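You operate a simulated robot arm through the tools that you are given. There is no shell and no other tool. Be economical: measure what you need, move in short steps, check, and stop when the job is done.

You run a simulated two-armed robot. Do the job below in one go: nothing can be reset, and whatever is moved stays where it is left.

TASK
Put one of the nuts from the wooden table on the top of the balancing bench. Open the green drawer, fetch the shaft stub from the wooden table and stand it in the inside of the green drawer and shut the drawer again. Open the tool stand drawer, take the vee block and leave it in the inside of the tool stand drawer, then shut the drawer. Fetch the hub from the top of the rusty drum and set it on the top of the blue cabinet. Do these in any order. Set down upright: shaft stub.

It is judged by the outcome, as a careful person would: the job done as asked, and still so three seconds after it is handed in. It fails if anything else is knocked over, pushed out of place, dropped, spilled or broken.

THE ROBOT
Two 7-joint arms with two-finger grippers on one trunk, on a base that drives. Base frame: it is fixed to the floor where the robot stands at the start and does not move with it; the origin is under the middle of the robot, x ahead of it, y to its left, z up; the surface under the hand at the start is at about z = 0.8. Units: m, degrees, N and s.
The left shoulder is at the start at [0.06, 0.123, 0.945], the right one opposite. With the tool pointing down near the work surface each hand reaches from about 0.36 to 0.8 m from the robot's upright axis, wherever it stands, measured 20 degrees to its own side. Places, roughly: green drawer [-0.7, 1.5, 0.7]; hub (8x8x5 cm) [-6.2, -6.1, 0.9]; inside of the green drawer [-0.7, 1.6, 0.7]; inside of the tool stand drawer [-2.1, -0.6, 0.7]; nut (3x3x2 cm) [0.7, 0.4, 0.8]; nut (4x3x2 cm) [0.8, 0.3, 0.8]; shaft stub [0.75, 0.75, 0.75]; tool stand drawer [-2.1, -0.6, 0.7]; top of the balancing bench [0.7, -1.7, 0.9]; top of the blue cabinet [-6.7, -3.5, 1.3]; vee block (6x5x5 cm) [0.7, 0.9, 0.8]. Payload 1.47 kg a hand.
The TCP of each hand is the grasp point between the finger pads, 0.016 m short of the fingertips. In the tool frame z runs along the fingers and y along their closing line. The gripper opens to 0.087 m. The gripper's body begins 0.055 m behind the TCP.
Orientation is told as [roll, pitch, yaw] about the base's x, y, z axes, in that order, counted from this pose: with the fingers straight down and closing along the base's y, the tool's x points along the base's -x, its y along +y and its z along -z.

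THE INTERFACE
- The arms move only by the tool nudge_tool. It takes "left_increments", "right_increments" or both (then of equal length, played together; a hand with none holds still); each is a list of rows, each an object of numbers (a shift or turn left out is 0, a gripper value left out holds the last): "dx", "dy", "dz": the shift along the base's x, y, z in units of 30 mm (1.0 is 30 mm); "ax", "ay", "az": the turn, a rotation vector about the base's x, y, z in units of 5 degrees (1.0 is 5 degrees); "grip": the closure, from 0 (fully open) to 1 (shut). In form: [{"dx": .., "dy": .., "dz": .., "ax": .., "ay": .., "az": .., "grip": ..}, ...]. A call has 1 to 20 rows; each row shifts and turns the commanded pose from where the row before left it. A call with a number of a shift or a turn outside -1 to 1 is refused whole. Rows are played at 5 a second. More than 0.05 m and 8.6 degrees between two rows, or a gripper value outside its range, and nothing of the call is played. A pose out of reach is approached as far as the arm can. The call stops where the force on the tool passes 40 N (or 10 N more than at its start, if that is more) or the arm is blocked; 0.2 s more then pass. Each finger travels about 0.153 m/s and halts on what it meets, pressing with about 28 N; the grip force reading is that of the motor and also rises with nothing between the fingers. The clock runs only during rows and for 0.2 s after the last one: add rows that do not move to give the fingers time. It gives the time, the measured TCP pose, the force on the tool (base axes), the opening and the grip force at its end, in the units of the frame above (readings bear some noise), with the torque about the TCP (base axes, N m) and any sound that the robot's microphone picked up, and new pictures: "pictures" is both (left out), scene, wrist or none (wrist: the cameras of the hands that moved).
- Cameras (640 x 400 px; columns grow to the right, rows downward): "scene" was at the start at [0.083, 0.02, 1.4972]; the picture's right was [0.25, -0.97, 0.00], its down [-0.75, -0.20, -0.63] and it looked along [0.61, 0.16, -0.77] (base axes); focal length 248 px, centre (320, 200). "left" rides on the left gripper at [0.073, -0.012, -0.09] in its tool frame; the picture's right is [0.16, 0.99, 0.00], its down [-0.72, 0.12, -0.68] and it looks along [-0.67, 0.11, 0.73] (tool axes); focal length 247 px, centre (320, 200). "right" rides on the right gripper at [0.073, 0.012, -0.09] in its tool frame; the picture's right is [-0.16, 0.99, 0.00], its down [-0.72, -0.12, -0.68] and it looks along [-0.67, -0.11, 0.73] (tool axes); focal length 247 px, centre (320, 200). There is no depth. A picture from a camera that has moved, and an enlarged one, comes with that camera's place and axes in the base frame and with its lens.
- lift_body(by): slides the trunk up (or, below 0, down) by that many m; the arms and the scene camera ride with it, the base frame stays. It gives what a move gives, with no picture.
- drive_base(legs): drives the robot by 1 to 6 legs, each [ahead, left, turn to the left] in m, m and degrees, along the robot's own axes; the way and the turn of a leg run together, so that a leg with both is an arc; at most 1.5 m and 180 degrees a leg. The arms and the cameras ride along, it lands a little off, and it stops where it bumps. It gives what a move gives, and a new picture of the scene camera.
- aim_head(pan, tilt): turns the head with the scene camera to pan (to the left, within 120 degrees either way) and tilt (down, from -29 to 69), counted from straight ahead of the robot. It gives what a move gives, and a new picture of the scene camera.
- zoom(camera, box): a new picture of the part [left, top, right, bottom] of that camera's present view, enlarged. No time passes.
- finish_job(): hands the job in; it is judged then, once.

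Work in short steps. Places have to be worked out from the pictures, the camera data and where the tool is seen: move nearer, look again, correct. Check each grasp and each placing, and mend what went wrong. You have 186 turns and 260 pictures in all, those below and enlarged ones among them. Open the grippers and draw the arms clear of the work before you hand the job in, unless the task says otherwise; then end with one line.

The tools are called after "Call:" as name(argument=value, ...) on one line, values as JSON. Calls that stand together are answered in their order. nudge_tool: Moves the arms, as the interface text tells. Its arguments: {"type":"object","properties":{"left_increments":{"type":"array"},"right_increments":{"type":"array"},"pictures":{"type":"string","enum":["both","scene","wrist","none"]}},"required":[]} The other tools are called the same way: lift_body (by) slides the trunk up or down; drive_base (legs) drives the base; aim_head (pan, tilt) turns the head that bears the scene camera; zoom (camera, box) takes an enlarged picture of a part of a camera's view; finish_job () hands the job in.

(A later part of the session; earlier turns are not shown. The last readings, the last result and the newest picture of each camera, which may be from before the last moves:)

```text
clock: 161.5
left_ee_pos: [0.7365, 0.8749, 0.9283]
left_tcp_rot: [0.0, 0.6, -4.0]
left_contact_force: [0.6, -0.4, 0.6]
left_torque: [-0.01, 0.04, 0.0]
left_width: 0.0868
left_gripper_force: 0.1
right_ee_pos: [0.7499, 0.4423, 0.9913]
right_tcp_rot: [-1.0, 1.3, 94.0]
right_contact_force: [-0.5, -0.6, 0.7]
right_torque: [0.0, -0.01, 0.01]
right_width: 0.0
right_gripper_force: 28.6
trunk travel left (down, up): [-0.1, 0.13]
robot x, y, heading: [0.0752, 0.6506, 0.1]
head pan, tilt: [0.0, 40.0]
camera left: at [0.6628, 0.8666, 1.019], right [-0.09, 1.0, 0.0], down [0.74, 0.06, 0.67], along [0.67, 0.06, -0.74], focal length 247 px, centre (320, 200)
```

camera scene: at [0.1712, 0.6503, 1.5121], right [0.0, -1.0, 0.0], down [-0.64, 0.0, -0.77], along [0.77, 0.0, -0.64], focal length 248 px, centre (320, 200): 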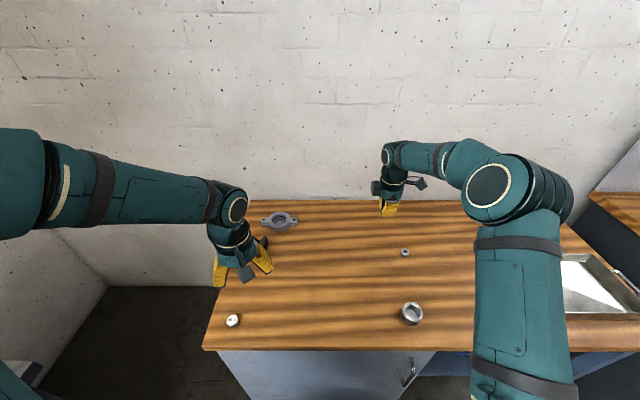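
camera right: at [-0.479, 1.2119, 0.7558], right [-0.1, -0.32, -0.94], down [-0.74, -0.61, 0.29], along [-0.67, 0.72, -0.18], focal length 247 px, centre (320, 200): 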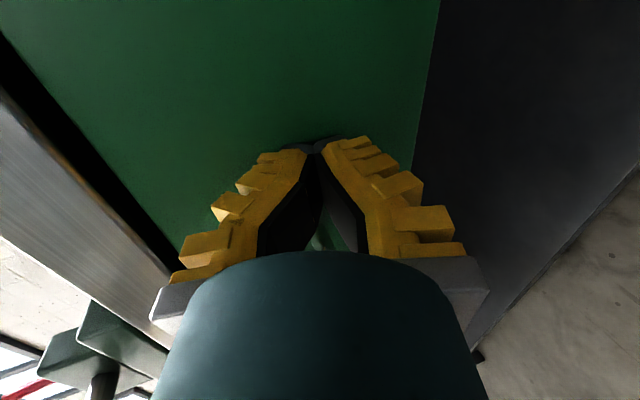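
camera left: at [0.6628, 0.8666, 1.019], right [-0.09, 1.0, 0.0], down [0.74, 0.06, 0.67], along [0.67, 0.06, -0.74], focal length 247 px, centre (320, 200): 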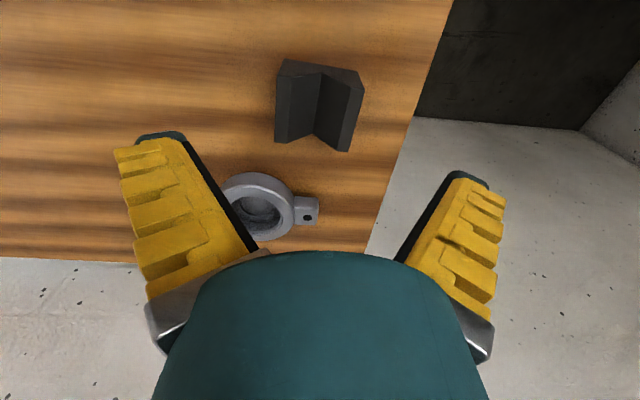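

Well aligned; tiny shift −4 mm in y, lower to z≈0.822 and close.

Call:
nudge_tool(left_increments=[{"dy": -0.14, "dz": -0.88}, {"dz": -0.88}, {"dz": -0.88}, {"dz": -0.88}, {}, {"grip": 0.4}, {"grip": 1}, {}, {}, {}], pictures="wrist")

```text
clock: 163.7
left_ee_pos: [0.7359, 0.8671, 0.8234]
left_tcp_rot: [-0.1, 0.6, -4.0]
left_contact_force: [0.3, 2.4, 0.1]
left_torque: [0.23, -0.14, 0.08]
left_width: 0.0655
left_gripper_force: 28.4
right_ee_pos: [0.7483, 0.4411, 0.9915]
right_tcp_rot: [-0.9, 1.4, 94.0]
right_contact_force: [-0.3, -0.9, 0.1]
right_torque: [0.01, -0.03, -0.01]
right_width: 0.0
right_gripper_force: 28.2
trunk travel left (down, up): [-0.1, 0.13]
robot x, y, heading: [0.0766, 0.645, 0.1]
head pan, tilt: [0.0, 40.0]
camera left: at [0.6621, 0.8599, 0.9143], right [-0.09, 1.0, 0.0], down [0.74, 0.06, 0.67], along [0.67, 0.06, -0.74], focal length 247 px, centre (320, 200)
```

left: 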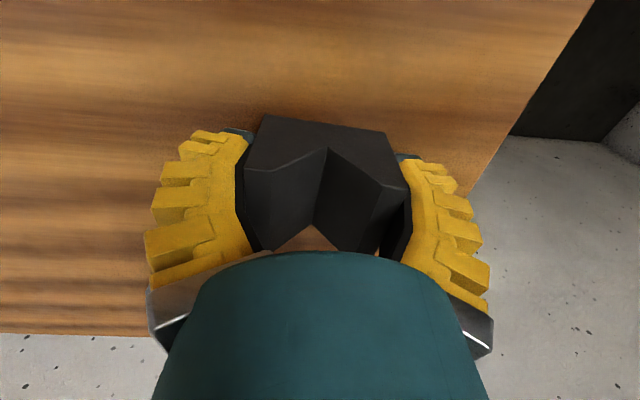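

Closed at 0.0655 with full force. I lift a little and check the hold.

Call:
nudge_tool(left_increments=[{"dz": 0.4}, {"dz": 0.6}, {"dz": 0.8}, {"dz": 0.8}, {}], pictures="wrist")

Call:
zoom(camera="scene", box=[200, 190, 330, 290])

```text
clock: 164.9
left_ee_pos: [0.7353, 0.8676, 0.8999]
left_tcp_rot: [0.0, 0.7, -3.9]
left_contact_force: [0.4, 0.6, -6.7]
left_torque: [-0.02, 0.0, -0.01]
left_width: 0.0658
left_gripper_force: 27.8
right_ee_pos: [0.7512, 0.4419, 0.9902]
right_tcp_rot: [-1.0, 1.5, 94.0]
right_contact_force: [-0.1, 0.3, 0.1]
right_torque: [0.0, 0.01, -0.02]
right_width: 0.0
right_gripper_force: 28.1
trunk travel left (down, up): [-0.1, 0.13]
robot x, y, heading: [0.0742, 0.6478, 0.2]
head pan, tilt: [0.0, 40.0]
camera left: at [0.6623, 0.8602, 0.9898], right [-0.09, 1.0, 0.0], down [0.74, 0.06, 0.67], along [0.67, 0.06, -0.74], focal length 247 px, centre (320, 200)
```

left: 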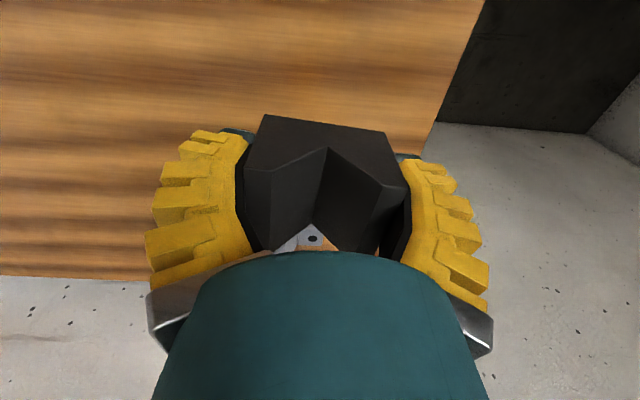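

```text
4.00 times, centred on (265, 240) of scene
camera zoom: at [0.1709, 0.6501, 1.5121], right [0.0, -1.0, 0.0], down [-0.64, 0.0, -0.77], along [0.77, 0.0, -0.64], focal length 992 px, centre (540, 40)
```

zoom: 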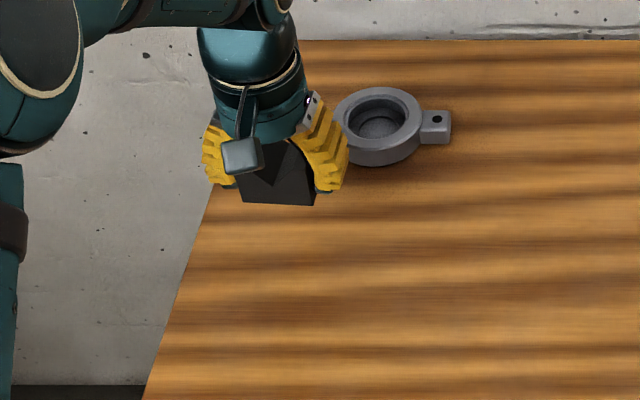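

The block is held well (~0.7 kg). I raise and retract both hands, then back off and look toward the tool stand.

Call:
nudge_tool(left_increments=[{"dz": 1}, {"dz": 1}, {"dz": 1}, {"dx": -1, "dz": 1}, {"dx": -1, "dz": 0.7}, {"dx": -1, "dz": 0.7}, {"dx": -1}, {"dx": -1}, {"dx": -1}, {"dx": -1}, {"dx": -1}, {"dx": -1}, {"dx": -1}], right_increments=[{"dz": 0.4}, {"dz": 0.4}, {"dz": 0.4}, {"dx": -0.8, "dz": 0.4}, {"dx": -0.8, "dz": 0.4}, {"dx": -0.8, "dz": 0.4}, {"dx": -0.8}, {"dx": -0.8}, {"dx": -0.8}, {"dx": -0.8}, {"dx": -0.8}, {"dx": -0.8}, {"dx": -0.6}], pictures="none")

Call:
drive_base(legs=[[-0.7, 0, 0], [0, -0.6, 0], [0, 0, 170]])

Call:
aim_head(pan=0, tilt=25)

```text
clock: 167.7
left_ee_pos: [0.435, 0.8685, 1.0605]
left_tcp_rot: [-0.1, 0.4, -4.0]
left_contact_force: [-0.5, 0.5, -6.4]
left_torque: [0.02, 0.02, -0.01]
left_width: 0.0654
left_gripper_force: 27.3
right_ee_pos: [0.5134, 0.4424, 1.0647]
right_tcp_rot: [-0.9, 1.6, 94.0]
right_contact_force: [-0.5, 0.4, 0.3]
right_torque: [-0.02, -0.02, 0.0]
right_width: 0.0001
right_gripper_force: 27.9
trunk travel left (down, up): [-0.1, 0.13]
robot x, y, heading: [0.0763, 0.6493, 0.1]
head pan, tilt: [0.0, 40.0]
```

```text
clock: 183.8
left_ee_pos: [-1.0167, -0.0954, 1.0607]
left_tcp_rot: [0.1, 0.6, 168.0]
left_contact_force: [-0.3, -0.9, -6.1]
left_torque: [-0.02, -0.01, 0.03]
left_width: 0.0651
left_gripper_force: 27.4
right_ee_pos: [-1.0335, 0.3365, 1.0646]
right_tcp_rot: [-0.9, 1.5, -94.3]
right_contact_force: [-0.1, -0.3, -0.1]
right_torque: [0.02, 0.02, 0.02]
right_width: 0.0
right_gripper_force: 28.4
trunk travel left (down, up): [-0.1, 0.13]
robot x, y, heading: [-0.6301, 0.0692, 172.0]
head pan, tilt: [0.0, 40.0]
camera scene: at [-0.7235, 0.0837, 1.5122], right [0.14, 0.99, 0.0], down [0.64, -0.09, -0.77], along [-0.76, 0.11, -0.64], focal length 248 px, centre (320, 200)
```

scene: 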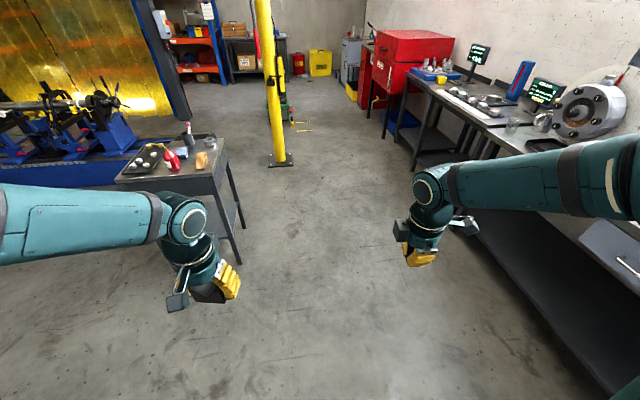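

```text
clock: 184.5
left_ee_pos: [-1.0175, -0.0953, 1.0598]
left_tcp_rot: [0.1, 0.6, 168.0]
left_contact_force: [0.1, 0.0, -7.1]
left_torque: [-0.03, -0.04, 0.02]
left_width: 0.0648
left_gripper_force: 27.7
right_ee_pos: [-1.033, 0.3369, 1.0654]
right_tcp_rot: [-0.9, 1.4, -94.2]
right_contact_force: [0.7, 0.9, -0.4]
right_torque: [0.01, 0.03, -0.03]
right_width: 0.0
right_gripper_force: 28.2
trunk travel left (down, up): [-0.1, 0.13]
robot x, y, heading: [-0.6261, 0.07, 171.9]
head pan, tilt: [0.0, 25.0]
camera scene: at [-0.7306, 0.0848, 1.5354], right [0.14, 0.99, 0.0], down [0.42, -0.06, -0.91], along [-0.9, 0.13, -0.42], focal length 248 px, centre (320, 200)
```

scene: 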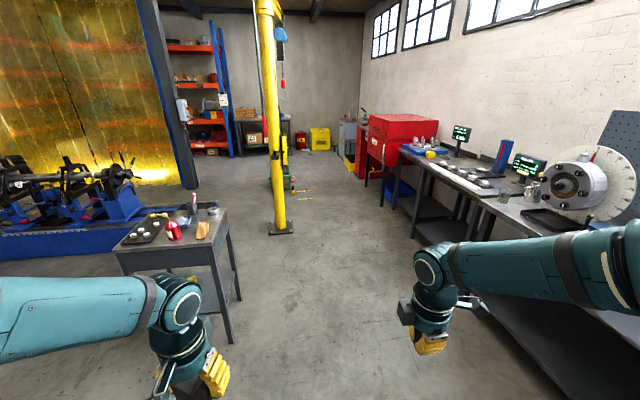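

Zoom on the stand at left.

Call:
zoom(camera="scene", box=[90, 190, 250, 350])

```text
2.50 times, centred on (170, 270) of scene
camera zoom: at [-0.7306, 0.0848, 1.5354], right [0.14, 0.99, 0.0], down [0.42, -0.06, -0.91], along [-0.9, 0.13, -0.42], focal length 620 px, centre (695, 25)
```

zoom: 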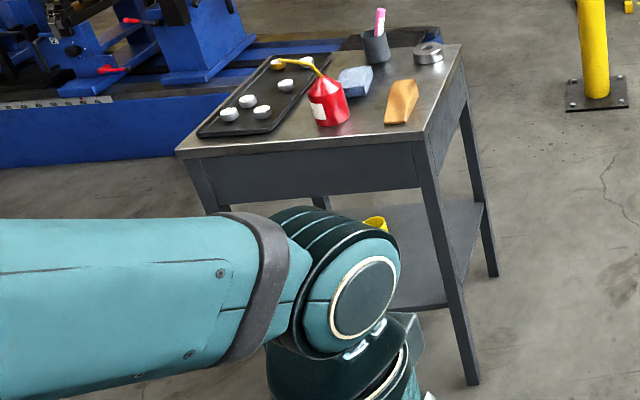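

The stand's two visible faces are blank, so its drawer opens toward −y or −x. I slide left (toward −y) to view its −y side.

Call:
drive_base(legs=[[0, 1.4, 0], [0.4, 0, 0]])

Call:
aim_head(pan=-35, tilt=30)

```text
clock: 198.7
left_ee_pos: [-1.6134, -1.3667, 1.0596]
left_tcp_rot: [0.0, 0.6, 166.6]
left_contact_force: [-1.1, -1.0, -7.3]
left_torque: [-0.03, -0.06, 0.02]
left_width: 0.0648
left_gripper_force: 27.6
right_ee_pos: [-1.62, -0.9359, 1.0655]
right_tcp_rot: [-0.8, 1.5, -95.4]
right_contact_force: [0.2, -0.2, -0.3]
right_torque: [0.02, -0.03, -0.01]
right_width: 0.0
right_gripper_force: 27.9
trunk travel left (down, up): [-0.1, 0.13]
robot x, y, heading: [-1.2206, -1.213, 170.7]
head pan, tilt: [0.0, 25.0]
camera scene: at [-1.3239, -1.1938, 1.5354], right [0.16, 0.99, 0.0], down [0.42, -0.07, -0.91], along [-0.89, 0.15, -0.42], focal length 248 px, centre (320, 200)
```

scene: 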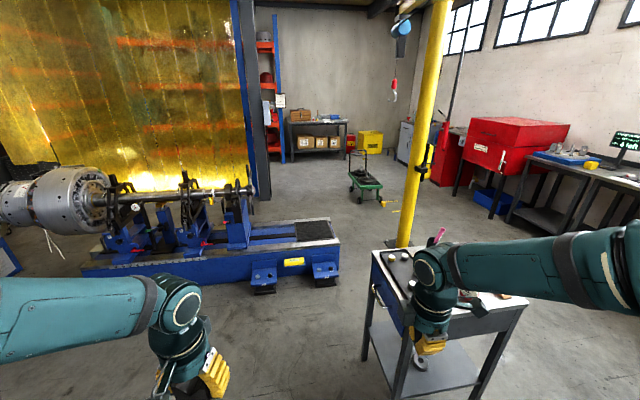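

```text
clock: 199.7
left_ee_pos: [-1.6127, -1.3685, 1.0593]
left_tcp_rot: [-0.1, 0.7, 166.6]
left_contact_force: [-0.5, -0.4, -7.3]
left_torque: [-0.04, -0.02, 0.01]
left_width: 0.0648
left_gripper_force: 28.3
right_ee_pos: [-1.6187, -0.9352, 1.0651]
right_tcp_rot: [-0.8, 1.5, -95.4]
right_contact_force: [-0.5, -0.8, -0.1]
right_torque: [0.02, 0.02, -0.01]
right_width: 0.0
right_gripper_force: 28.2
trunk travel left (down, up): [-0.1, 0.13]
robot x, y, heading: [-1.2187, -1.2094, 170.7]
head pan, tilt: [-35.0, 30.0]
camera scene: at [-1.2969, -1.1456, 1.5276], right [0.7, 0.72, 0.0], down [0.36, -0.35, -0.87], along [-0.62, 0.6, -0.5], focal length 248 px, centre (320, 200)
```

scene: 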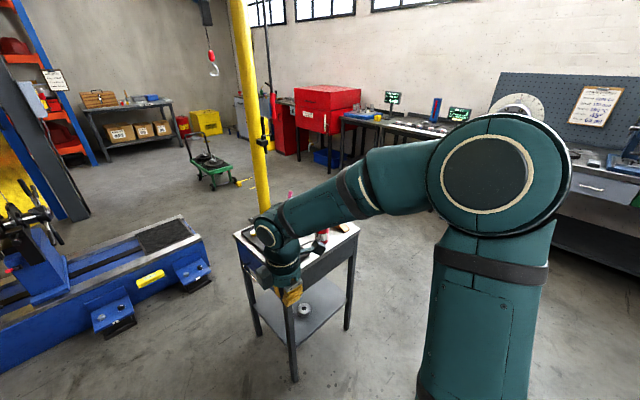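

The blue drawer with handle is on the stand's −y face. I turn to face +y and slide in front of it.

Call:
drive_base(legs=[[0, 0, -80.5], [-0.25, 0.8, 0]])

Call:
aim_head(pan=0, tilt=42)

```text
clock: 210.7
left_ee_pos: [-2.244, -1.108, 1.0594]
left_tcp_rot: [0.0, 0.6, 86.1]
left_contact_force: [-0.6, 0.4, -8.0]
left_torque: [-0.02, 0.0, -0.03]
left_width: 0.0646
left_gripper_force: 28.1
right_ee_pos: [-1.8178, -1.0283, 1.0647]
right_tcp_rot: [-0.9, 1.6, -175.9]
right_contact_force: [0.4, 0.1, -0.3]
right_torque: [-0.01, 0.03, 0.02]
right_width: 0.0002
right_gripper_force: 28.2
trunk travel left (down, up): [-0.1, 0.13]
robot x, y, heading: [-2.024, -1.4651, 90.1]
head pan, tilt: [-35.0, 30.0]
camera scene: at [-1.9742, -1.3825, 1.5276], right [0.82, -0.57, 0.0], down [-0.29, -0.41, -0.87], along [0.49, 0.71, -0.5], focal length 248 px, centre (320, 200)
```

scene: 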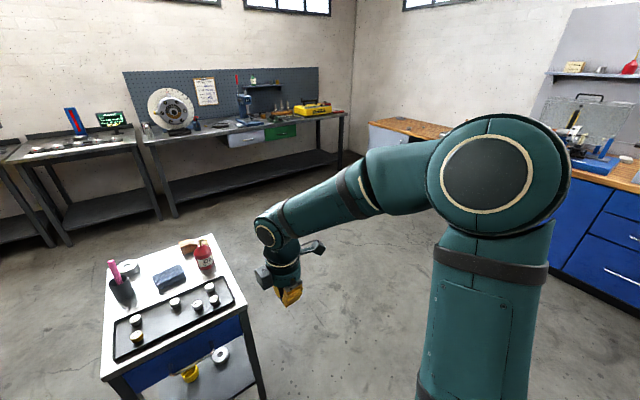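

```text
clock: 211.7
left_ee_pos: [-2.2441, -1.1068, 1.0606]
left_tcp_rot: [0.0, 0.6, 86.1]
left_contact_force: [-0.2, -0.2, -7.4]
left_torque: [-0.03, 0.0, 0.02]
left_width: 0.0648
left_gripper_force: 28.1
right_ee_pos: [-1.8183, -1.0282, 1.0658]
right_tcp_rot: [-0.9, 1.6, -175.8]
right_contact_force: [-0.5, -0.1, -0.1]
right_torque: [0.0, 0.01, 0.01]
right_width: 0.0
right_gripper_force: 27.6
trunk travel left (down, up): [-0.1, 0.13]
robot x, y, heading: [-2.0236, -1.4652, 90.2]
head pan, tilt: [0.0, 42.0]
camera scene: at [-2.0259, -1.3731, 1.5093], right [1.0, 0.0, 0.0], down [0.0, -0.67, -0.74], along [0.0, 0.74, -0.67], focal length 248 px, centre (320, 200)
```

scene: 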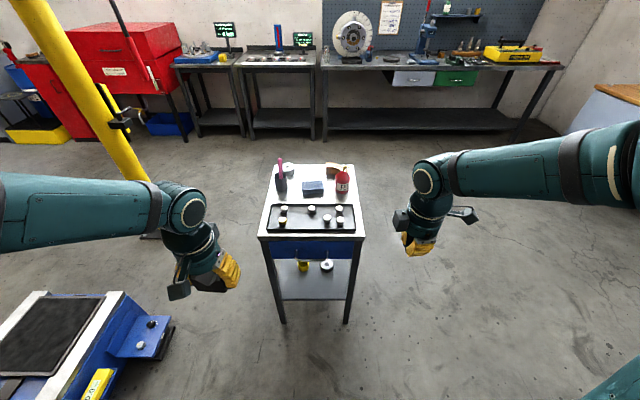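

Stand is directly ahead; zoom on its front.

Call:
zoom(camera="scene", box=[240, 150, 380, 290])

Call:
nudge_tool(right_increments=[{"dx": -0.5}, {}], pictures="wrist")

```text
2.86 times, centred on (310, 220) of scene
camera zoom: at [-2.0259, -1.3731, 1.5093], right [1.0, 0.0, 0.0], down [0.0, -0.67, -0.74], along [0.0, 0.74, -0.67], focal length 708 px, centre (349, 143)
```

zoom: 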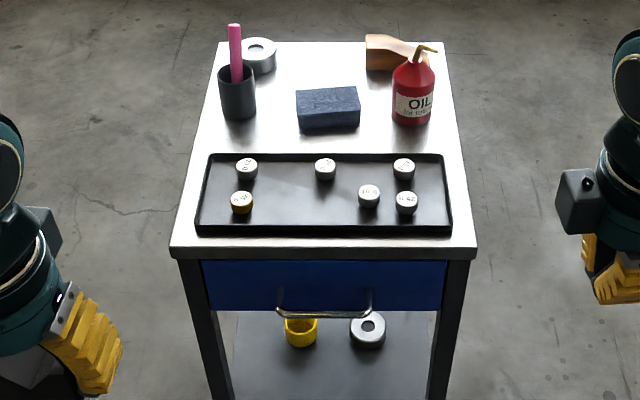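

```text
clock: 212.3
left_ee_pos: [-2.2438, -1.1066, 1.0599]
left_tcp_rot: [0.0, 0.6, 86.1]
left_contact_force: [0.1, 0.2, -6.1]
left_torque: [0.02, 0.0, 0.02]
left_width: 0.0646
left_gripper_force: 28.2
right_ee_pos: [-1.8322, -1.0304, 1.0666]
right_tcp_rot: [-0.9, 1.3, -175.9]
right_contact_force: [0.6, -0.1, 0.1]
right_torque: [0.0, -0.04, 0.02]
right_width: 0.0
right_gripper_force: 28.0
trunk travel left (down, up): [-0.1, 0.13]
robot x, y, heading: [-2.026, -1.4718, 90.5]
head pan, tilt: [0.0, 42.0]
camera right: at [-1.7621, -1.0397, 1.157], right [-0.09, -1.0, -0.02], down [-0.75, 0.05, 0.66], along [-0.66, 0.07, -0.75], focal length 247 px, centre (320, 200)
```

right: 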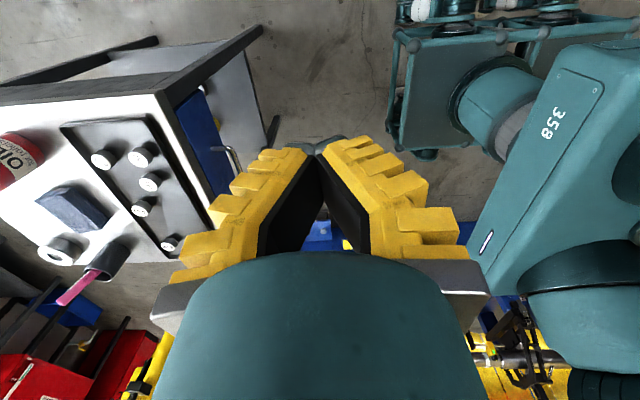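

Handle: bar centre ≈(-2.06, -0.823, 0.705), along x. Same method: tilt the right hand forward 70° while lowering.

Call:
nudge_tool(right_increments=[{"ax": 1, "dz": -0.5, "dy": 0.15, "dx": -0.35, "grip": 0}, {"ax": 1, "dz": -0.5, "dy": 0.15, "dx": -0.35}, {"ax": 1, "dz": -0.5, "dy": 0.15, "dx": -0.35}, {"ax": 1, "dz": -0.5, "dy": 0.15, "dx": -0.35}, {"ax": 1, "dz": -0.5, "dy": 0.15, "dx": -0.35}, {"ax": 1, "dz": -0.5, "dy": 0.15, "dx": -0.35}, {"ax": 1, "dz": -0.5, "dy": 0.15, "dx": -0.35}, {"ax": 1, "dz": -0.5, "dy": 0.15, "dx": -0.35}, {"ax": 1, "dz": -0.5, "dy": 0.15, "dx": -0.35}, {"ax": 1, "dz": -0.5, "dy": 0.15, "dx": -0.35}, {"ax": 1, "dz": -0.5, "dy": 0.15, "dx": -0.35}, {"ax": 1, "dz": -0.5, "dy": 0.15, "dx": -0.35}, {"ax": 1, "dz": -0.5, "dy": 0.15, "dx": -0.35}, {"ax": 1, "dz": -0.5, "dy": 0.15, "dx": -0.35}])

```text
clock: 215.3
left_ee_pos: [-2.2441, -1.1071, 1.0588]
left_tcp_rot: [-0.1, 0.6, 86.2]
left_contact_force: [-0.3, -0.2, -7.3]
left_torque: [-0.01, 0.05, -0.05]
left_width: 0.0643
left_gripper_force: 27.9
right_ee_pos: [-1.9802, -0.9666, 0.8542]
right_tcp_rot: [-71.1, 4.4, -179.9]
right_contact_force: [-0.3, -0.2, 0.7]
right_torque: [-0.02, -0.03, -0.02]
right_width: 0.0869
right_gripper_force: 0.0
trunk travel left (down, up): [-0.1, 0.13]
robot x, y, heading: [-2.0229, -1.4662, 89.9]
head pan, tilt: [0.0, 42.0]
camera scene: at [-2.0263, -1.3727, 1.5092], right [1.0, 0.0, 0.0], down [0.0, -0.67, -0.74], along [0.0, 0.74, -0.67], focal length 248 px, centre (320, 200)
camera right: at [-1.9088, -1.0561, 0.878], right [-0.09, -0.32, -0.94], down [-0.75, -0.61, 0.27], along [-0.66, 0.73, -0.19], focal length 247 px, centre (320, 200)
```

scene: 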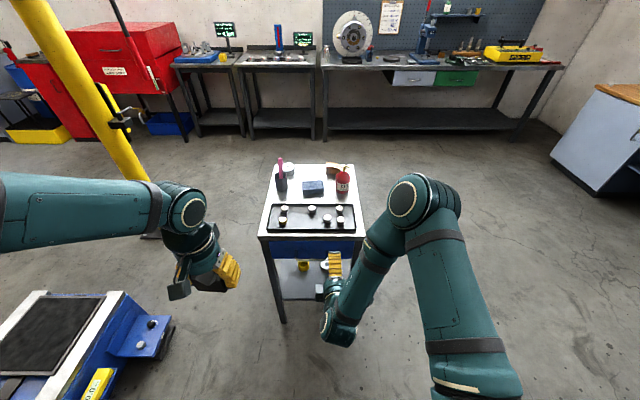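
right: 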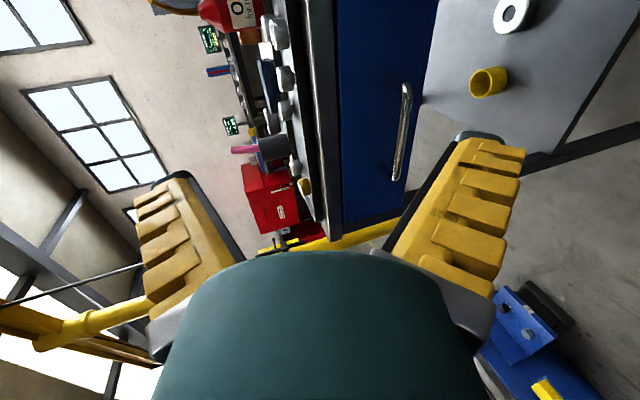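

Handle confirmed: y≈-0.82, z≈0.706. I go to standoff, advance and close.

Call:
nudge_tool(right_increments=[{"dx": -0.53, "dy": 0.2, "dz": -0.83}, {"dx": -0.53, "dy": 0.3, "dz": -0.83}, {"dx": -0.53, "dy": 0.5, "dz": -0.83}, {"dx": -0.53, "dy": 0.6, "dz": -0.83}, {"dx": -0.53, "dy": 0.6, "dz": -0.83}, {"dy": 0.6, "dz": -0.2}, {"dy": 0.7, "dz": -0.2}, {"dy": 0.7, "dz": -0.2}, {"dy": 0.7, "dz": -0.2}, {}], pictures="wrist")

```text
clock: 217.5
left_ee_pos: [-2.2449, -1.1066, 1.0601]
left_tcp_rot: [0.0, 0.5, 86.1]
left_contact_force: [-0.4, -0.7, -7.5]
left_torque: [-0.02, 0.03, -0.02]
left_width: 0.0645
left_gripper_force: 27.8
right_ee_pos: [-2.0592, -0.8201, 0.7058]
right_tcp_rot: [-70.9, 4.4, -180.0]
right_contact_force: [0.2, 0.3, 0.4]
right_torque: [-0.03, -0.02, 0.0]
right_width: 0.0871
right_gripper_force: 0.0
trunk travel left (down, up): [-0.1, 0.13]
robot x, y, heading: [-2.0227, -1.4699, 90.3]
head pan, tilt: [0.0, 42.0]
camera right: at [-1.9883, -0.9089, 0.7297], right [-0.09, -0.32, -0.94], down [-0.75, -0.61, 0.28], along [-0.66, 0.73, -0.19], focal length 247 px, centre (320, 200)
```

right: 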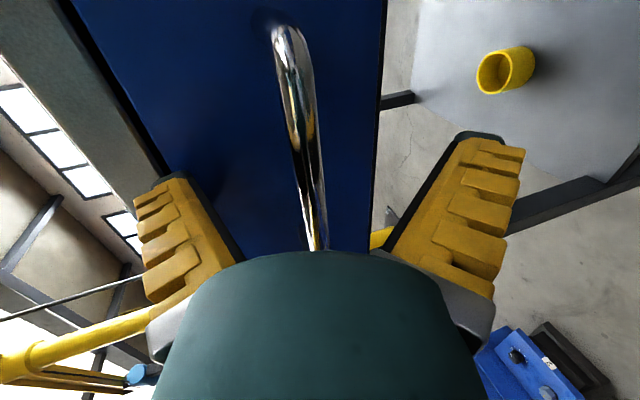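

Bar is between the fingers. Close and start pulling.

Call:
nudge_tool(right_increments=[{"grip": 0.4}, {"grip": 0.7}, {"grip": 0.85}, {"grip": 1}, {}, {}, {"dy": -0.3}, {"dy": -0.3}], pictures="none")

Call:
drive_base(legs=[[-0.1, 0, 0]])

```text
clock: 219.3
left_ee_pos: [-2.2446, -1.1068, 1.0594]
left_tcp_rot: [-0.1, 0.6, 86.1]
left_contact_force: [-0.1, 0.2, -6.4]
left_torque: [-0.03, 0.01, 0.01]
left_width: 0.0642
left_gripper_force: 28.1
right_ee_pos: [-2.0596, -0.8382, 0.7054]
right_tcp_rot: [-71.0, 4.4, -180.0]
right_contact_force: [-0.2, -0.7, 0.7]
right_torque: [0.01, 0.01, -0.02]
right_width: 0.0002
right_gripper_force: 28.4
trunk travel left (down, up): [-0.1, 0.13]
robot x, y, heading: [-2.0248, -1.4705, 90.1]
head pan, tilt: [0.0, 42.0]
```

```text
clock: 220.4
left_ee_pos: [-2.243, -1.2085, 1.0603]
left_tcp_rot: [-0.1, 0.6, 86.2]
left_contact_force: [0.7, -1.1, -6.9]
left_torque: [-0.03, 0.03, 0.01]
left_width: 0.0646
left_gripper_force: 28.3
right_ee_pos: [-2.0591, -0.9378, 0.7063]
right_tcp_rot: [-70.9, 4.4, -180.1]
right_contact_force: [0.1, -0.3, 1.0]
right_torque: [0.0, -0.01, 0.0]
right_width: 0.0002
right_gripper_force: 27.9
trunk travel left (down, up): [-0.1, 0.13]
robot x, y, heading: [-2.02, -1.5706, 90.5]
head pan, tilt: [0.0, 42.0]
camera scene: at [-2.0255, -1.4755, 1.5094], right [1.0, 0.0, 0.0], down [0.0, -0.67, -0.74], along [0.0, 0.74, -0.67], focal length 248 px, centre (320, 200)
```

scene: 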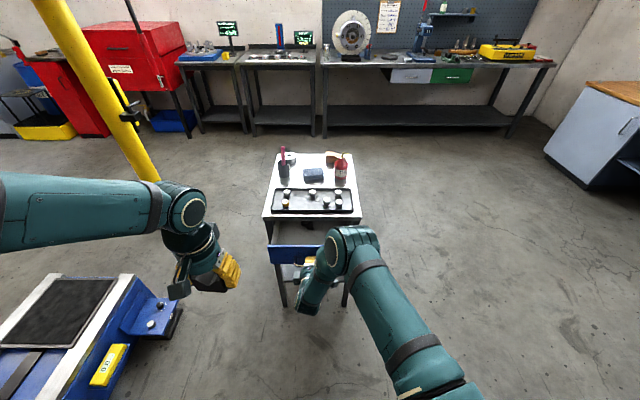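

Drawer follows. Pull another 0.1 m.

Call:
drive_base(legs=[[-0.1, 0, 0]])

Call:
zoom(camera="scene", box=[240, 170, 400, 300])

```text
clock: 221.6
left_ee_pos: [-2.2447, -1.3097, 1.0596]
left_tcp_rot: [0.0, 0.6, 86.2]
left_contact_force: [-0.5, -0.7, -6.5]
left_torque: [0.02, -0.01, 0.03]
left_width: 0.0643
left_gripper_force: 27.9
right_ee_pos: [-2.0605, -1.0376, 0.7074]
right_tcp_rot: [-71.0, 4.4, -179.8]
right_contact_force: [-0.5, -0.7, 1.0]
right_torque: [-0.04, -0.01, 0.03]
right_width: 0.0003
right_gripper_force: 27.8
trunk travel left (down, up): [-0.1, 0.13]
robot x, y, heading: [-2.0235, -1.6703, 90.6]
head pan, tilt: [0.0, 42.0]
camera scene: at [-2.0254, -1.5753, 1.5094], right [1.0, 0.01, 0.0], down [0.0, -0.67, -0.74], along [-0.01, 0.74, -0.67], focal length 248 px, centre (320, 200)
```

scene: 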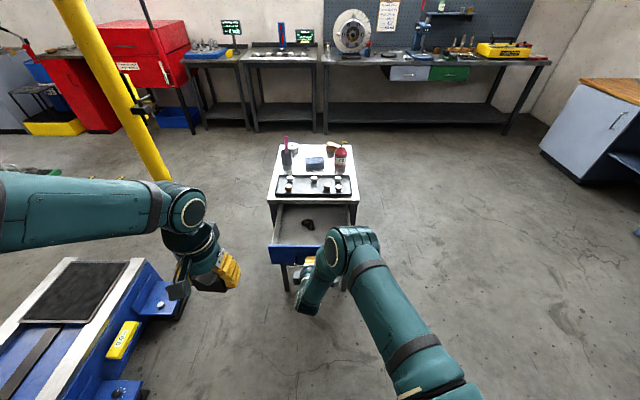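

```text
3.08 times, centred on (320, 235) of scene
camera zoom: at [-2.0254, -1.5753, 1.5094], right [1.0, 0.01, 0.0], down [0.0, -0.67, -0.74], along [-0.01, 0.74, -0.67], focal length 763 px, centre (320, 92)
```

zoom: 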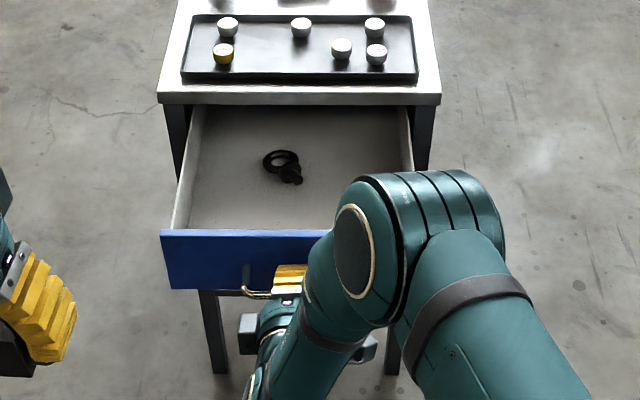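

Drawer open ~0.22 m; a small black ring lies at ≈(-2.09,-0.81); I'll set the block at ≈(-2.0,-0.88). Release, back off a little, and untilt the right hand.

Call:
nudge_tool(right_increments=[{"grip": 0.5}, {"grip": 0}, {}, {}], pictures="none")

Call:
drive_base(legs=[[-0.12, 0, 0]])

Call:
nudge_tool(right_increments=[{"ax": -1, "dz": 0.6}, {"ax": -1, "dz": 0.7}, {"ax": -1, "dz": 0.7}, {"ax": -1, "dz": 0.7}, {"ax": -1, "dz": 0.7}, {"ax": -1, "dz": 0.7}, {"ax": -1, "dz": 0.7}, {"ax": -1, "dz": 0.7}, {"ax": -1, "dz": 0.7}, {"ax": -1, "dz": 0.7, "dx": 0.9}, {"ax": -1, "dz": 0.7, "dx": 0.9}, {"ax": -1, "dz": 0.7, "dx": 0.9}, {"ax": -1, "dz": 0.7, "dx": 0.9}, {"ax": -1, "dz": 0.7, "dx": 0.9}, {"dx": 0.9}, {"dx": 0.9}, {"dx": 0.9}], pictures="both")

```text
clock: 222.6
left_ee_pos: [-2.2435, -1.3087, 1.0597]
left_tcp_rot: [0.0, 0.6, 86.3]
left_contact_force: [0.1, -0.1, -6.7]
left_torque: [-0.04, -0.01, 0.01]
left_width: 0.0643
left_gripper_force: 28.1
right_ee_pos: [-2.0602, -1.0367, 0.7068]
right_tcp_rot: [-70.9, 4.4, -179.8]
right_contact_force: [-0.5, -0.5, -0.4]
right_torque: [-0.02, 0.0, -0.02]
right_width: 0.0869
right_gripper_force: 0.1
trunk travel left (down, up): [-0.1, 0.13]
robot x, y, heading: [-2.0218, -1.6672, 90.6]
head pan, tilt: [0.0, 42.0]
```

```text
clock: 223.8
left_ee_pos: [-2.2423, -1.4251, 1.0601]
left_tcp_rot: [0.0, 0.6, 86.2]
left_contact_force: [-0.7, -1.4, -6.6]
left_torque: [0.0, -0.03, 0.03]
left_width: 0.0642
left_gripper_force: 28.1
right_ee_pos: [-2.0579, -1.1554, 0.7066]
right_tcp_rot: [-71.0, 4.4, -179.9]
right_contact_force: [0.3, 0.7, -0.1]
right_torque: [-0.01, 0.01, 0.01]
right_width: 0.087
right_gripper_force: 0.0
trunk travel left (down, up): [-0.1, 0.13]
robot x, y, heading: [-2.0244, -1.7837, 90.3]
head pan, tilt: [0.0, 42.0]
camera scene: at [-2.0244, -1.6924, 1.5094], right [1.0, 0.01, 0.0], down [0.0, -0.67, -0.74], along [0.0, 0.74, -0.67], focal length 248 px, centre (320, 200)
```

scene: 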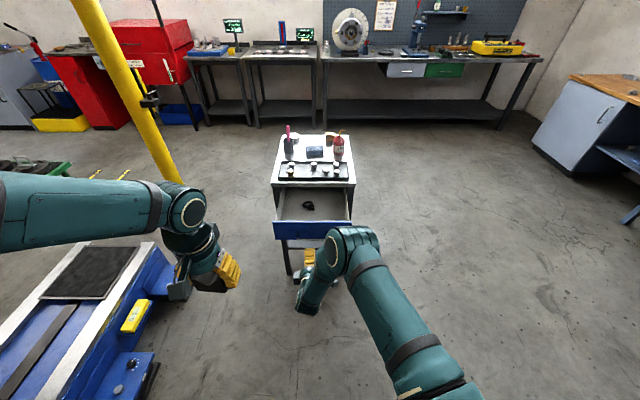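

```text
clock: 227.4
left_ee_pos: [-2.2424, -1.4259, 1.0608]
left_tcp_rot: [0.1, 0.7, 86.3]
left_contact_force: [0.1, -0.3, -7.1]
left_torque: [-0.05, 0.01, -0.03]
left_width: 0.0642
left_gripper_force: 28.1
right_ee_pos: [-1.8415, -1.155, 0.9965]
right_tcp_rot: [-0.9, 1.4, -176.0]
right_contact_force: [0.2, 0.4, -0.3]
right_torque: [0.03, 0.01, -0.01]
right_width: 0.0871
right_gripper_force: 0.0
trunk travel left (down, up): [-0.1, 0.13]
robot x, y, heading: [-2.0261, -1.7846, 90.5]
head pan, tilt: [0.0, 42.0]
camera scene: at [-2.0238, -1.6908, 1.5093], right [1.0, 0.01, 0.0], down [0.0, -0.67, -0.74], along [0.0, 0.74, -0.67], focal length 248 px, centre (320, 200)
camera right: at [-1.7704, -1.1647, 1.0883], right [-0.09, -1.0, -0.02], down [-0.75, 0.05, 0.66], along [-0.66, 0.07, -0.75], focal length 247 px, centre (320, 200)
```

scene: 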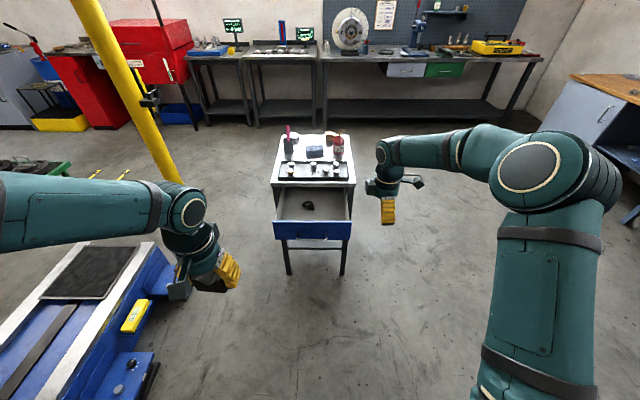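
right: 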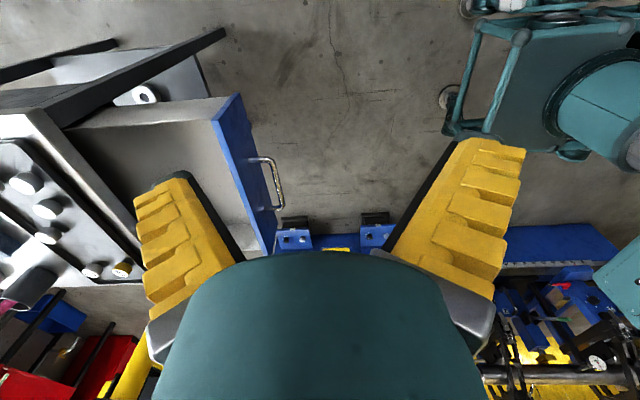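

Move the right hand slightly more right and drive forward 0.28 m.

Call:
nudge_tool(right_increments=[{"dx": 0.8}, {"dx": 0.8}, {"dx": 0.5}], pictures="none")

Call:
drive_base(legs=[[0.28, 0, 0]])

Call:
zoom(camera="scene", box=[240, 190, 400, 310])

```text
clock: 228.2
left_ee_pos: [-2.2418, -1.4257, 1.0601]
left_tcp_rot: [0.0, 0.6, 86.1]
left_contact_force: [1.1, 0.4, -7.4]
left_torque: [-0.02, -0.01, 0.0]
left_width: 0.0641
left_gripper_force: 28.0
right_ee_pos: [-1.7779, -1.154, 0.9978]
right_tcp_rot: [-1.0, 1.4, -175.8]
right_contact_force: [-0.3, 0.7, 0.8]
right_torque: [0.01, -0.01, 0.04]
right_width: 0.0866
right_gripper_force: 0.0
trunk travel left (down, up): [-0.1, 0.13]
robot x, y, heading: [-2.0219, -1.7887, 90.1]
head pan, tilt: [0.0, 42.0]
```

```text
clock: 230.2
left_ee_pos: [-2.2486, -1.1456, 1.0605]
left_tcp_rot: [0.0, 0.7, 86.6]
left_contact_force: [-0.2, 1.2, -7.3]
left_torque: [-0.11, 0.03, -0.02]
left_width: 0.0642
left_gripper_force: 27.9
right_ee_pos: [-1.7871, -0.8713, 0.9972]
right_tcp_rot: [-0.9, 1.4, -175.4]
right_contact_force: [-0.3, 0.1, 0.5]
right_torque: [-0.03, 0.02, -0.01]
right_width: 0.0871
right_gripper_force: 0.1
trunk travel left (down, up): [-0.1, 0.13]
robot x, y, heading: [-2.0239, -1.5081, 90.8]
head pan, tilt: [0.0, 42.0]
camera scene: at [-2.0279, -1.409, 1.5092], right [1.0, 0.01, 0.0], down [0.01, -0.67, -0.74], along [-0.01, 0.74, -0.67], focal length 248 px, centre (320, 200)
```

scene: 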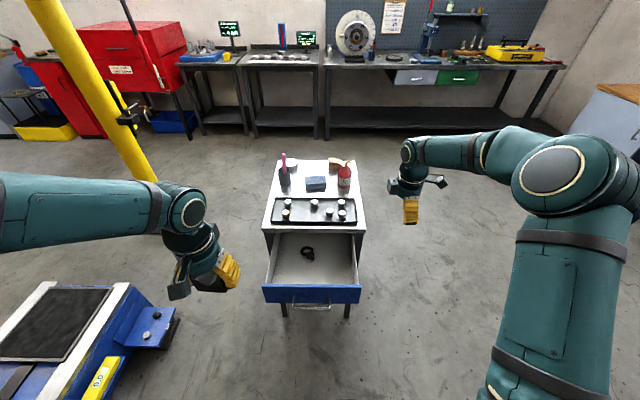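

```text
3.33 times, centred on (320, 250) of scene
camera zoom: at [-2.0279, -1.409, 1.5092], right [1.0, 0.01, 0.0], down [0.01, -0.67, -0.74], along [-0.01, 0.74, -0.67], focal length 826 px, centre (320, 33)
```

zoom: 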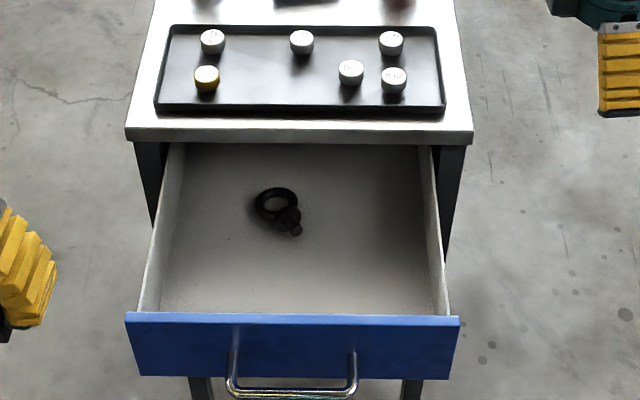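

Target spot (-1.99,-0.885) is free (eyebolt at x≈-2.09..-2.066). I bring the left hand over it and lower to z≈0.80.

Call:
nudge_tool(left_increments=[{"dx": 0.86, "dy": 0.87, "az": 0.3}, {"dx": 0.86, "dy": 0.87, "az": 0.3}, {"dx": 0.86, "dy": 0.87}, {"dx": 0.86, "dy": 0.87}, {"dx": 0.86, "dy": 0.87}, {"dx": 0.86, "dy": 0.87}, {"dx": 0.86, "dy": 0.87}, {"dx": 0.86, "dy": 0.87}, {"dx": 0.86, "dy": 0.87}, {"dx": 0.86, "dy": 0.87}, {"dz": -0.9}, {"dz": -0.9}, {"dz": -0.9}, {"dz": -0.9}, {"dz": -0.9}, {"dz": -0.9}, {"dz": -0.9}, {"dz": -0.9}, {"dz": -0.9}])

Call:
zoom(camera="right", box=[0, 0, 640, 400])

```text
clock: 234.2
left_ee_pos: [-1.9897, -0.8867, 0.815]
left_tcp_rot: [0.1, 0.7, 89.7]
left_contact_force: [0.4, -0.1, -7.3]
left_torque: [-0.07, 0.0, 0.03]
left_width: 0.0644
left_gripper_force: 28.0
right_ee_pos: [-1.7881, -0.8718, 0.9966]
right_tcp_rot: [-0.8, 1.3, -175.4]
right_contact_force: [0.1, 0.1, 0.2]
right_torque: [-0.02, 0.03, 0.0]
right_width: 0.0867
right_gripper_force: 0.0
trunk travel left (down, up): [-0.1, 0.13]
robot x, y, heading: [-2.0286, -1.5077, 91.0]
head pan, tilt: [0.0, 42.0]
camera scene: at [-2.0275, -1.4092, 1.5092], right [1.0, 0.01, 0.0], down [0.01, -0.67, -0.74], along [-0.01, 0.74, -0.67], focal length 248 px, centre (320, 200)
camera left: at [-1.9804, -0.9593, 0.9063], right [-0.99, -0.15, 0.0], down [-0.11, 0.73, 0.67], along [-0.1, 0.66, -0.74], focal length 247 px, centre (320, 200)
```

scene: 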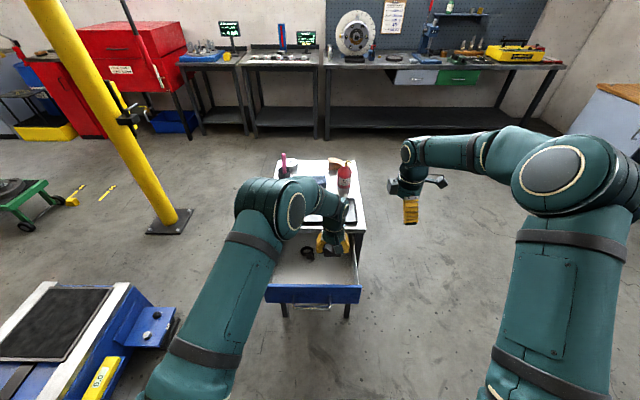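
left: 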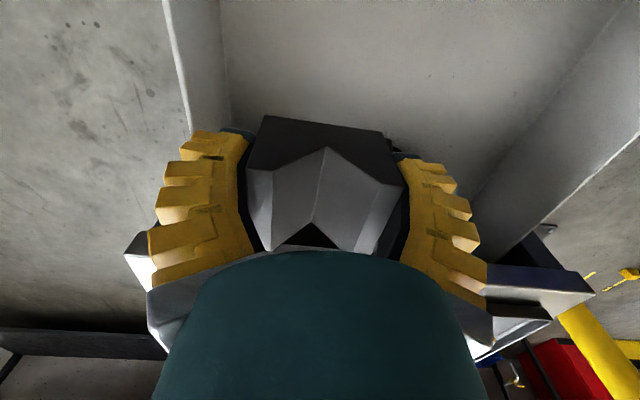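

```text
1.00 times, centred on (320, 200) of right (not enlarged: the box is as wide or as high as the picture)
camera zoom: at [-1.7157, -0.8798, 1.0882], right [-0.08, -1.0, -0.02], down [-0.75, 0.05, 0.66], along [-0.66, 0.07, -0.75], focal length 247 px, centre (320, 200)
```

zoom: 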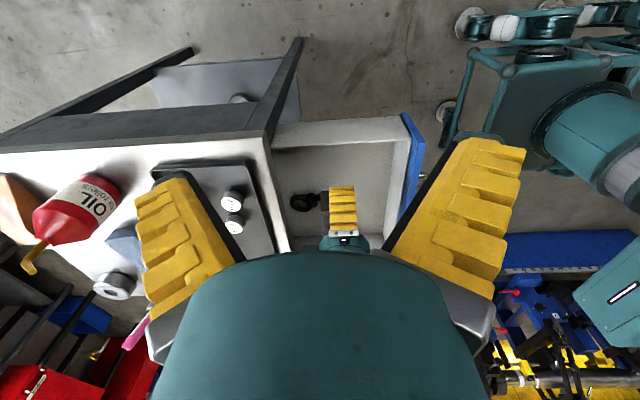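

Good position. Lower to z≈0.70, then slowly to contact.

Call:
nudge_tool(left_increments=[{"dz": -0.9}, {"dz": -0.9}, {"dz": -0.9}, {"dz": -0.9}, {"dz": -0.2}, {"dz": -0.2}, {}], pictures="wrist")

Call:
zoom(camera="right", box=[240, 100, 440, 260])

```text
clock: 235.8
left_ee_pos: [-1.9899, -0.886, 0.6967]
left_tcp_rot: [0.0, 0.6, 89.7]
left_contact_force: [0.4, -0.4, -7.8]
left_torque: [-0.05, 0.0, 0.02]
left_width: 0.0641
left_gripper_force: 27.8
right_ee_pos: [-1.7865, -0.8721, 0.9968]
right_tcp_rot: [-0.9, 1.4, -175.4]
right_contact_force: [-0.5, -0.4, -0.3]
right_torque: [-0.02, 0.01, 0.01]
right_width: 0.0867
right_gripper_force: 0.1
trunk travel left (down, up): [-0.1, 0.13]
robot x, y, heading: [-2.0273, -1.504, 90.7]
head pan, tilt: [0.0, 42.0]
camera left: at [-1.9789, -0.9572, 0.7874], right [-0.99, -0.15, 0.0], down [-0.11, 0.73, 0.67], along [-0.1, 0.66, -0.74], focal length 247 px, centre (320, 200)
```

left: 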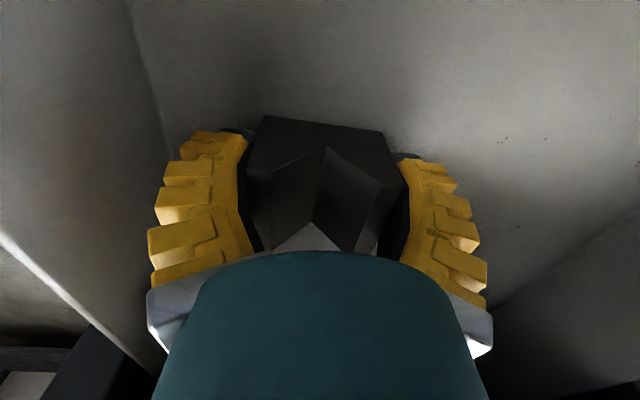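

```text
2.50 times, centred on (340, 180) of right
camera zoom: at [-1.7157, -0.8803, 1.0886], right [-0.08, -1.0, -0.02], down [-0.75, 0.05, 0.66], along [-0.66, 0.07, -0.75], focal length 617 px, centre (270, 250)
```

zoom: 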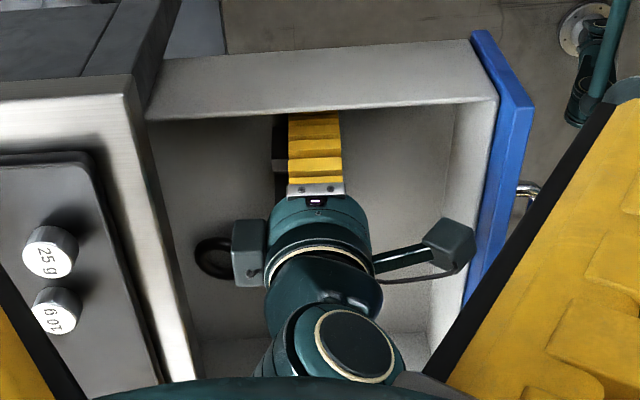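

Clearances are OK. Slow lowering to contact.

Call:
nudge_tool(left_increments=[{"dz": -0.2}, {"dz": -0.2}, {"dz": -0.15}, {"dz": -0.15}, {}], pictures="none")

```text
clock: 237.0
left_ee_pos: [-1.9897, -0.886, 0.6804]
left_tcp_rot: [0.0, 0.5, 89.7]
left_contact_force: [-0.7, 0.3, 29.3]
left_torque: [0.1, 0.01, 0.02]
left_width: 0.0664
left_gripper_force: 27.8
right_ee_pos: [-1.7872, -0.8735, 0.9984]
right_tcp_rot: [-0.9, 1.5, -175.3]
right_contact_force: [0.5, 0.2, -0.2]
right_torque: [0.04, -0.01, 0.01]
right_width: 0.087
right_gripper_force: 0.0
trunk travel left (down, up): [-0.1, 0.13]
robot x, y, heading: [-2.0254, -1.5035, 90.5]
head pan, tilt: [0.0, 42.0]
```

Block rests on the floor. Ease, open, and rise straight up.

Call:
nudge_tool(left_increments=[{"dz": 0.1}, {"grip": 0.15}, {"grip": 0}, {}, {}, {"dz": 0.5}, {"dz": 0.8}, {"dz": 0.9}, {"dz": 0.9}, {"dz": 0.9}, {"dz": 0.9}, {"dz": 0.9}, {"dz": 0.9}, {"dz": 0.9}, {"dz": 0.9}, {"dz": 0.9}, {"dz": 0.9}], pictures="wrist")

Call:
zoom(camera="right", box=[240, 100, 440, 260])

```text
clock: 240.6
left_ee_pos: [-1.9882, -0.8845, 0.9883]
left_tcp_rot: [0.0, 0.6, 89.7]
left_contact_force: [-0.5, -0.4, -0.1]
left_torque: [0.02, 0.01, -0.01]
left_width: 0.0871
left_gripper_force: 0.1
right_ee_pos: [-1.7863, -0.8718, 0.9976]
right_tcp_rot: [-0.9, 1.4, -175.4]
right_contact_force: [0.4, -0.3, 0.2]
right_torque: [-0.01, -0.01, 0.01]
right_width: 0.087
right_gripper_force: 0.1
trunk travel left (down, up): [-0.1, 0.13]
robot x, y, heading: [-2.0256, -1.5061, 90.9]
head pan, tilt: [0.0, 42.0]
camera left: at [-1.9781, -0.9576, 1.0775], right [-0.99, -0.15, 0.0], down [-0.11, 0.73, 0.67], along [-0.1, 0.66, -0.74], focal length 247 px, centre (320, 200)
```

left: 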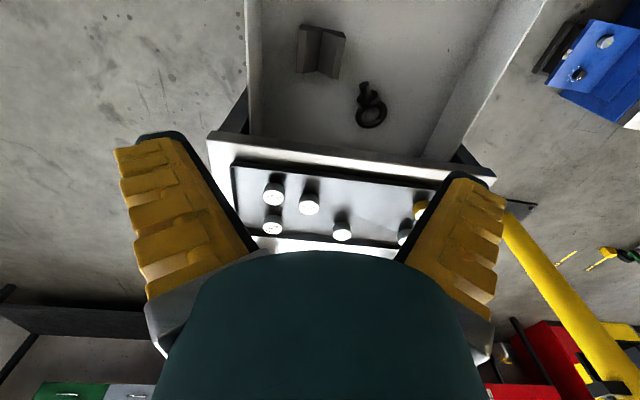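

```text
2.50 times, centred on (340, 180) of right
camera zoom: at [-1.7158, -0.881, 1.0891], right [-0.08, -1.0, -0.02], down [-0.75, 0.05, 0.66], along [-0.66, 0.07, -0.75], focal length 617 px, centre (270, 250)
```

zoom: 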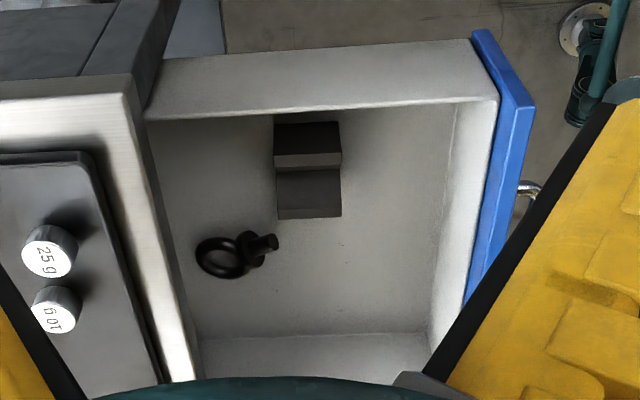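

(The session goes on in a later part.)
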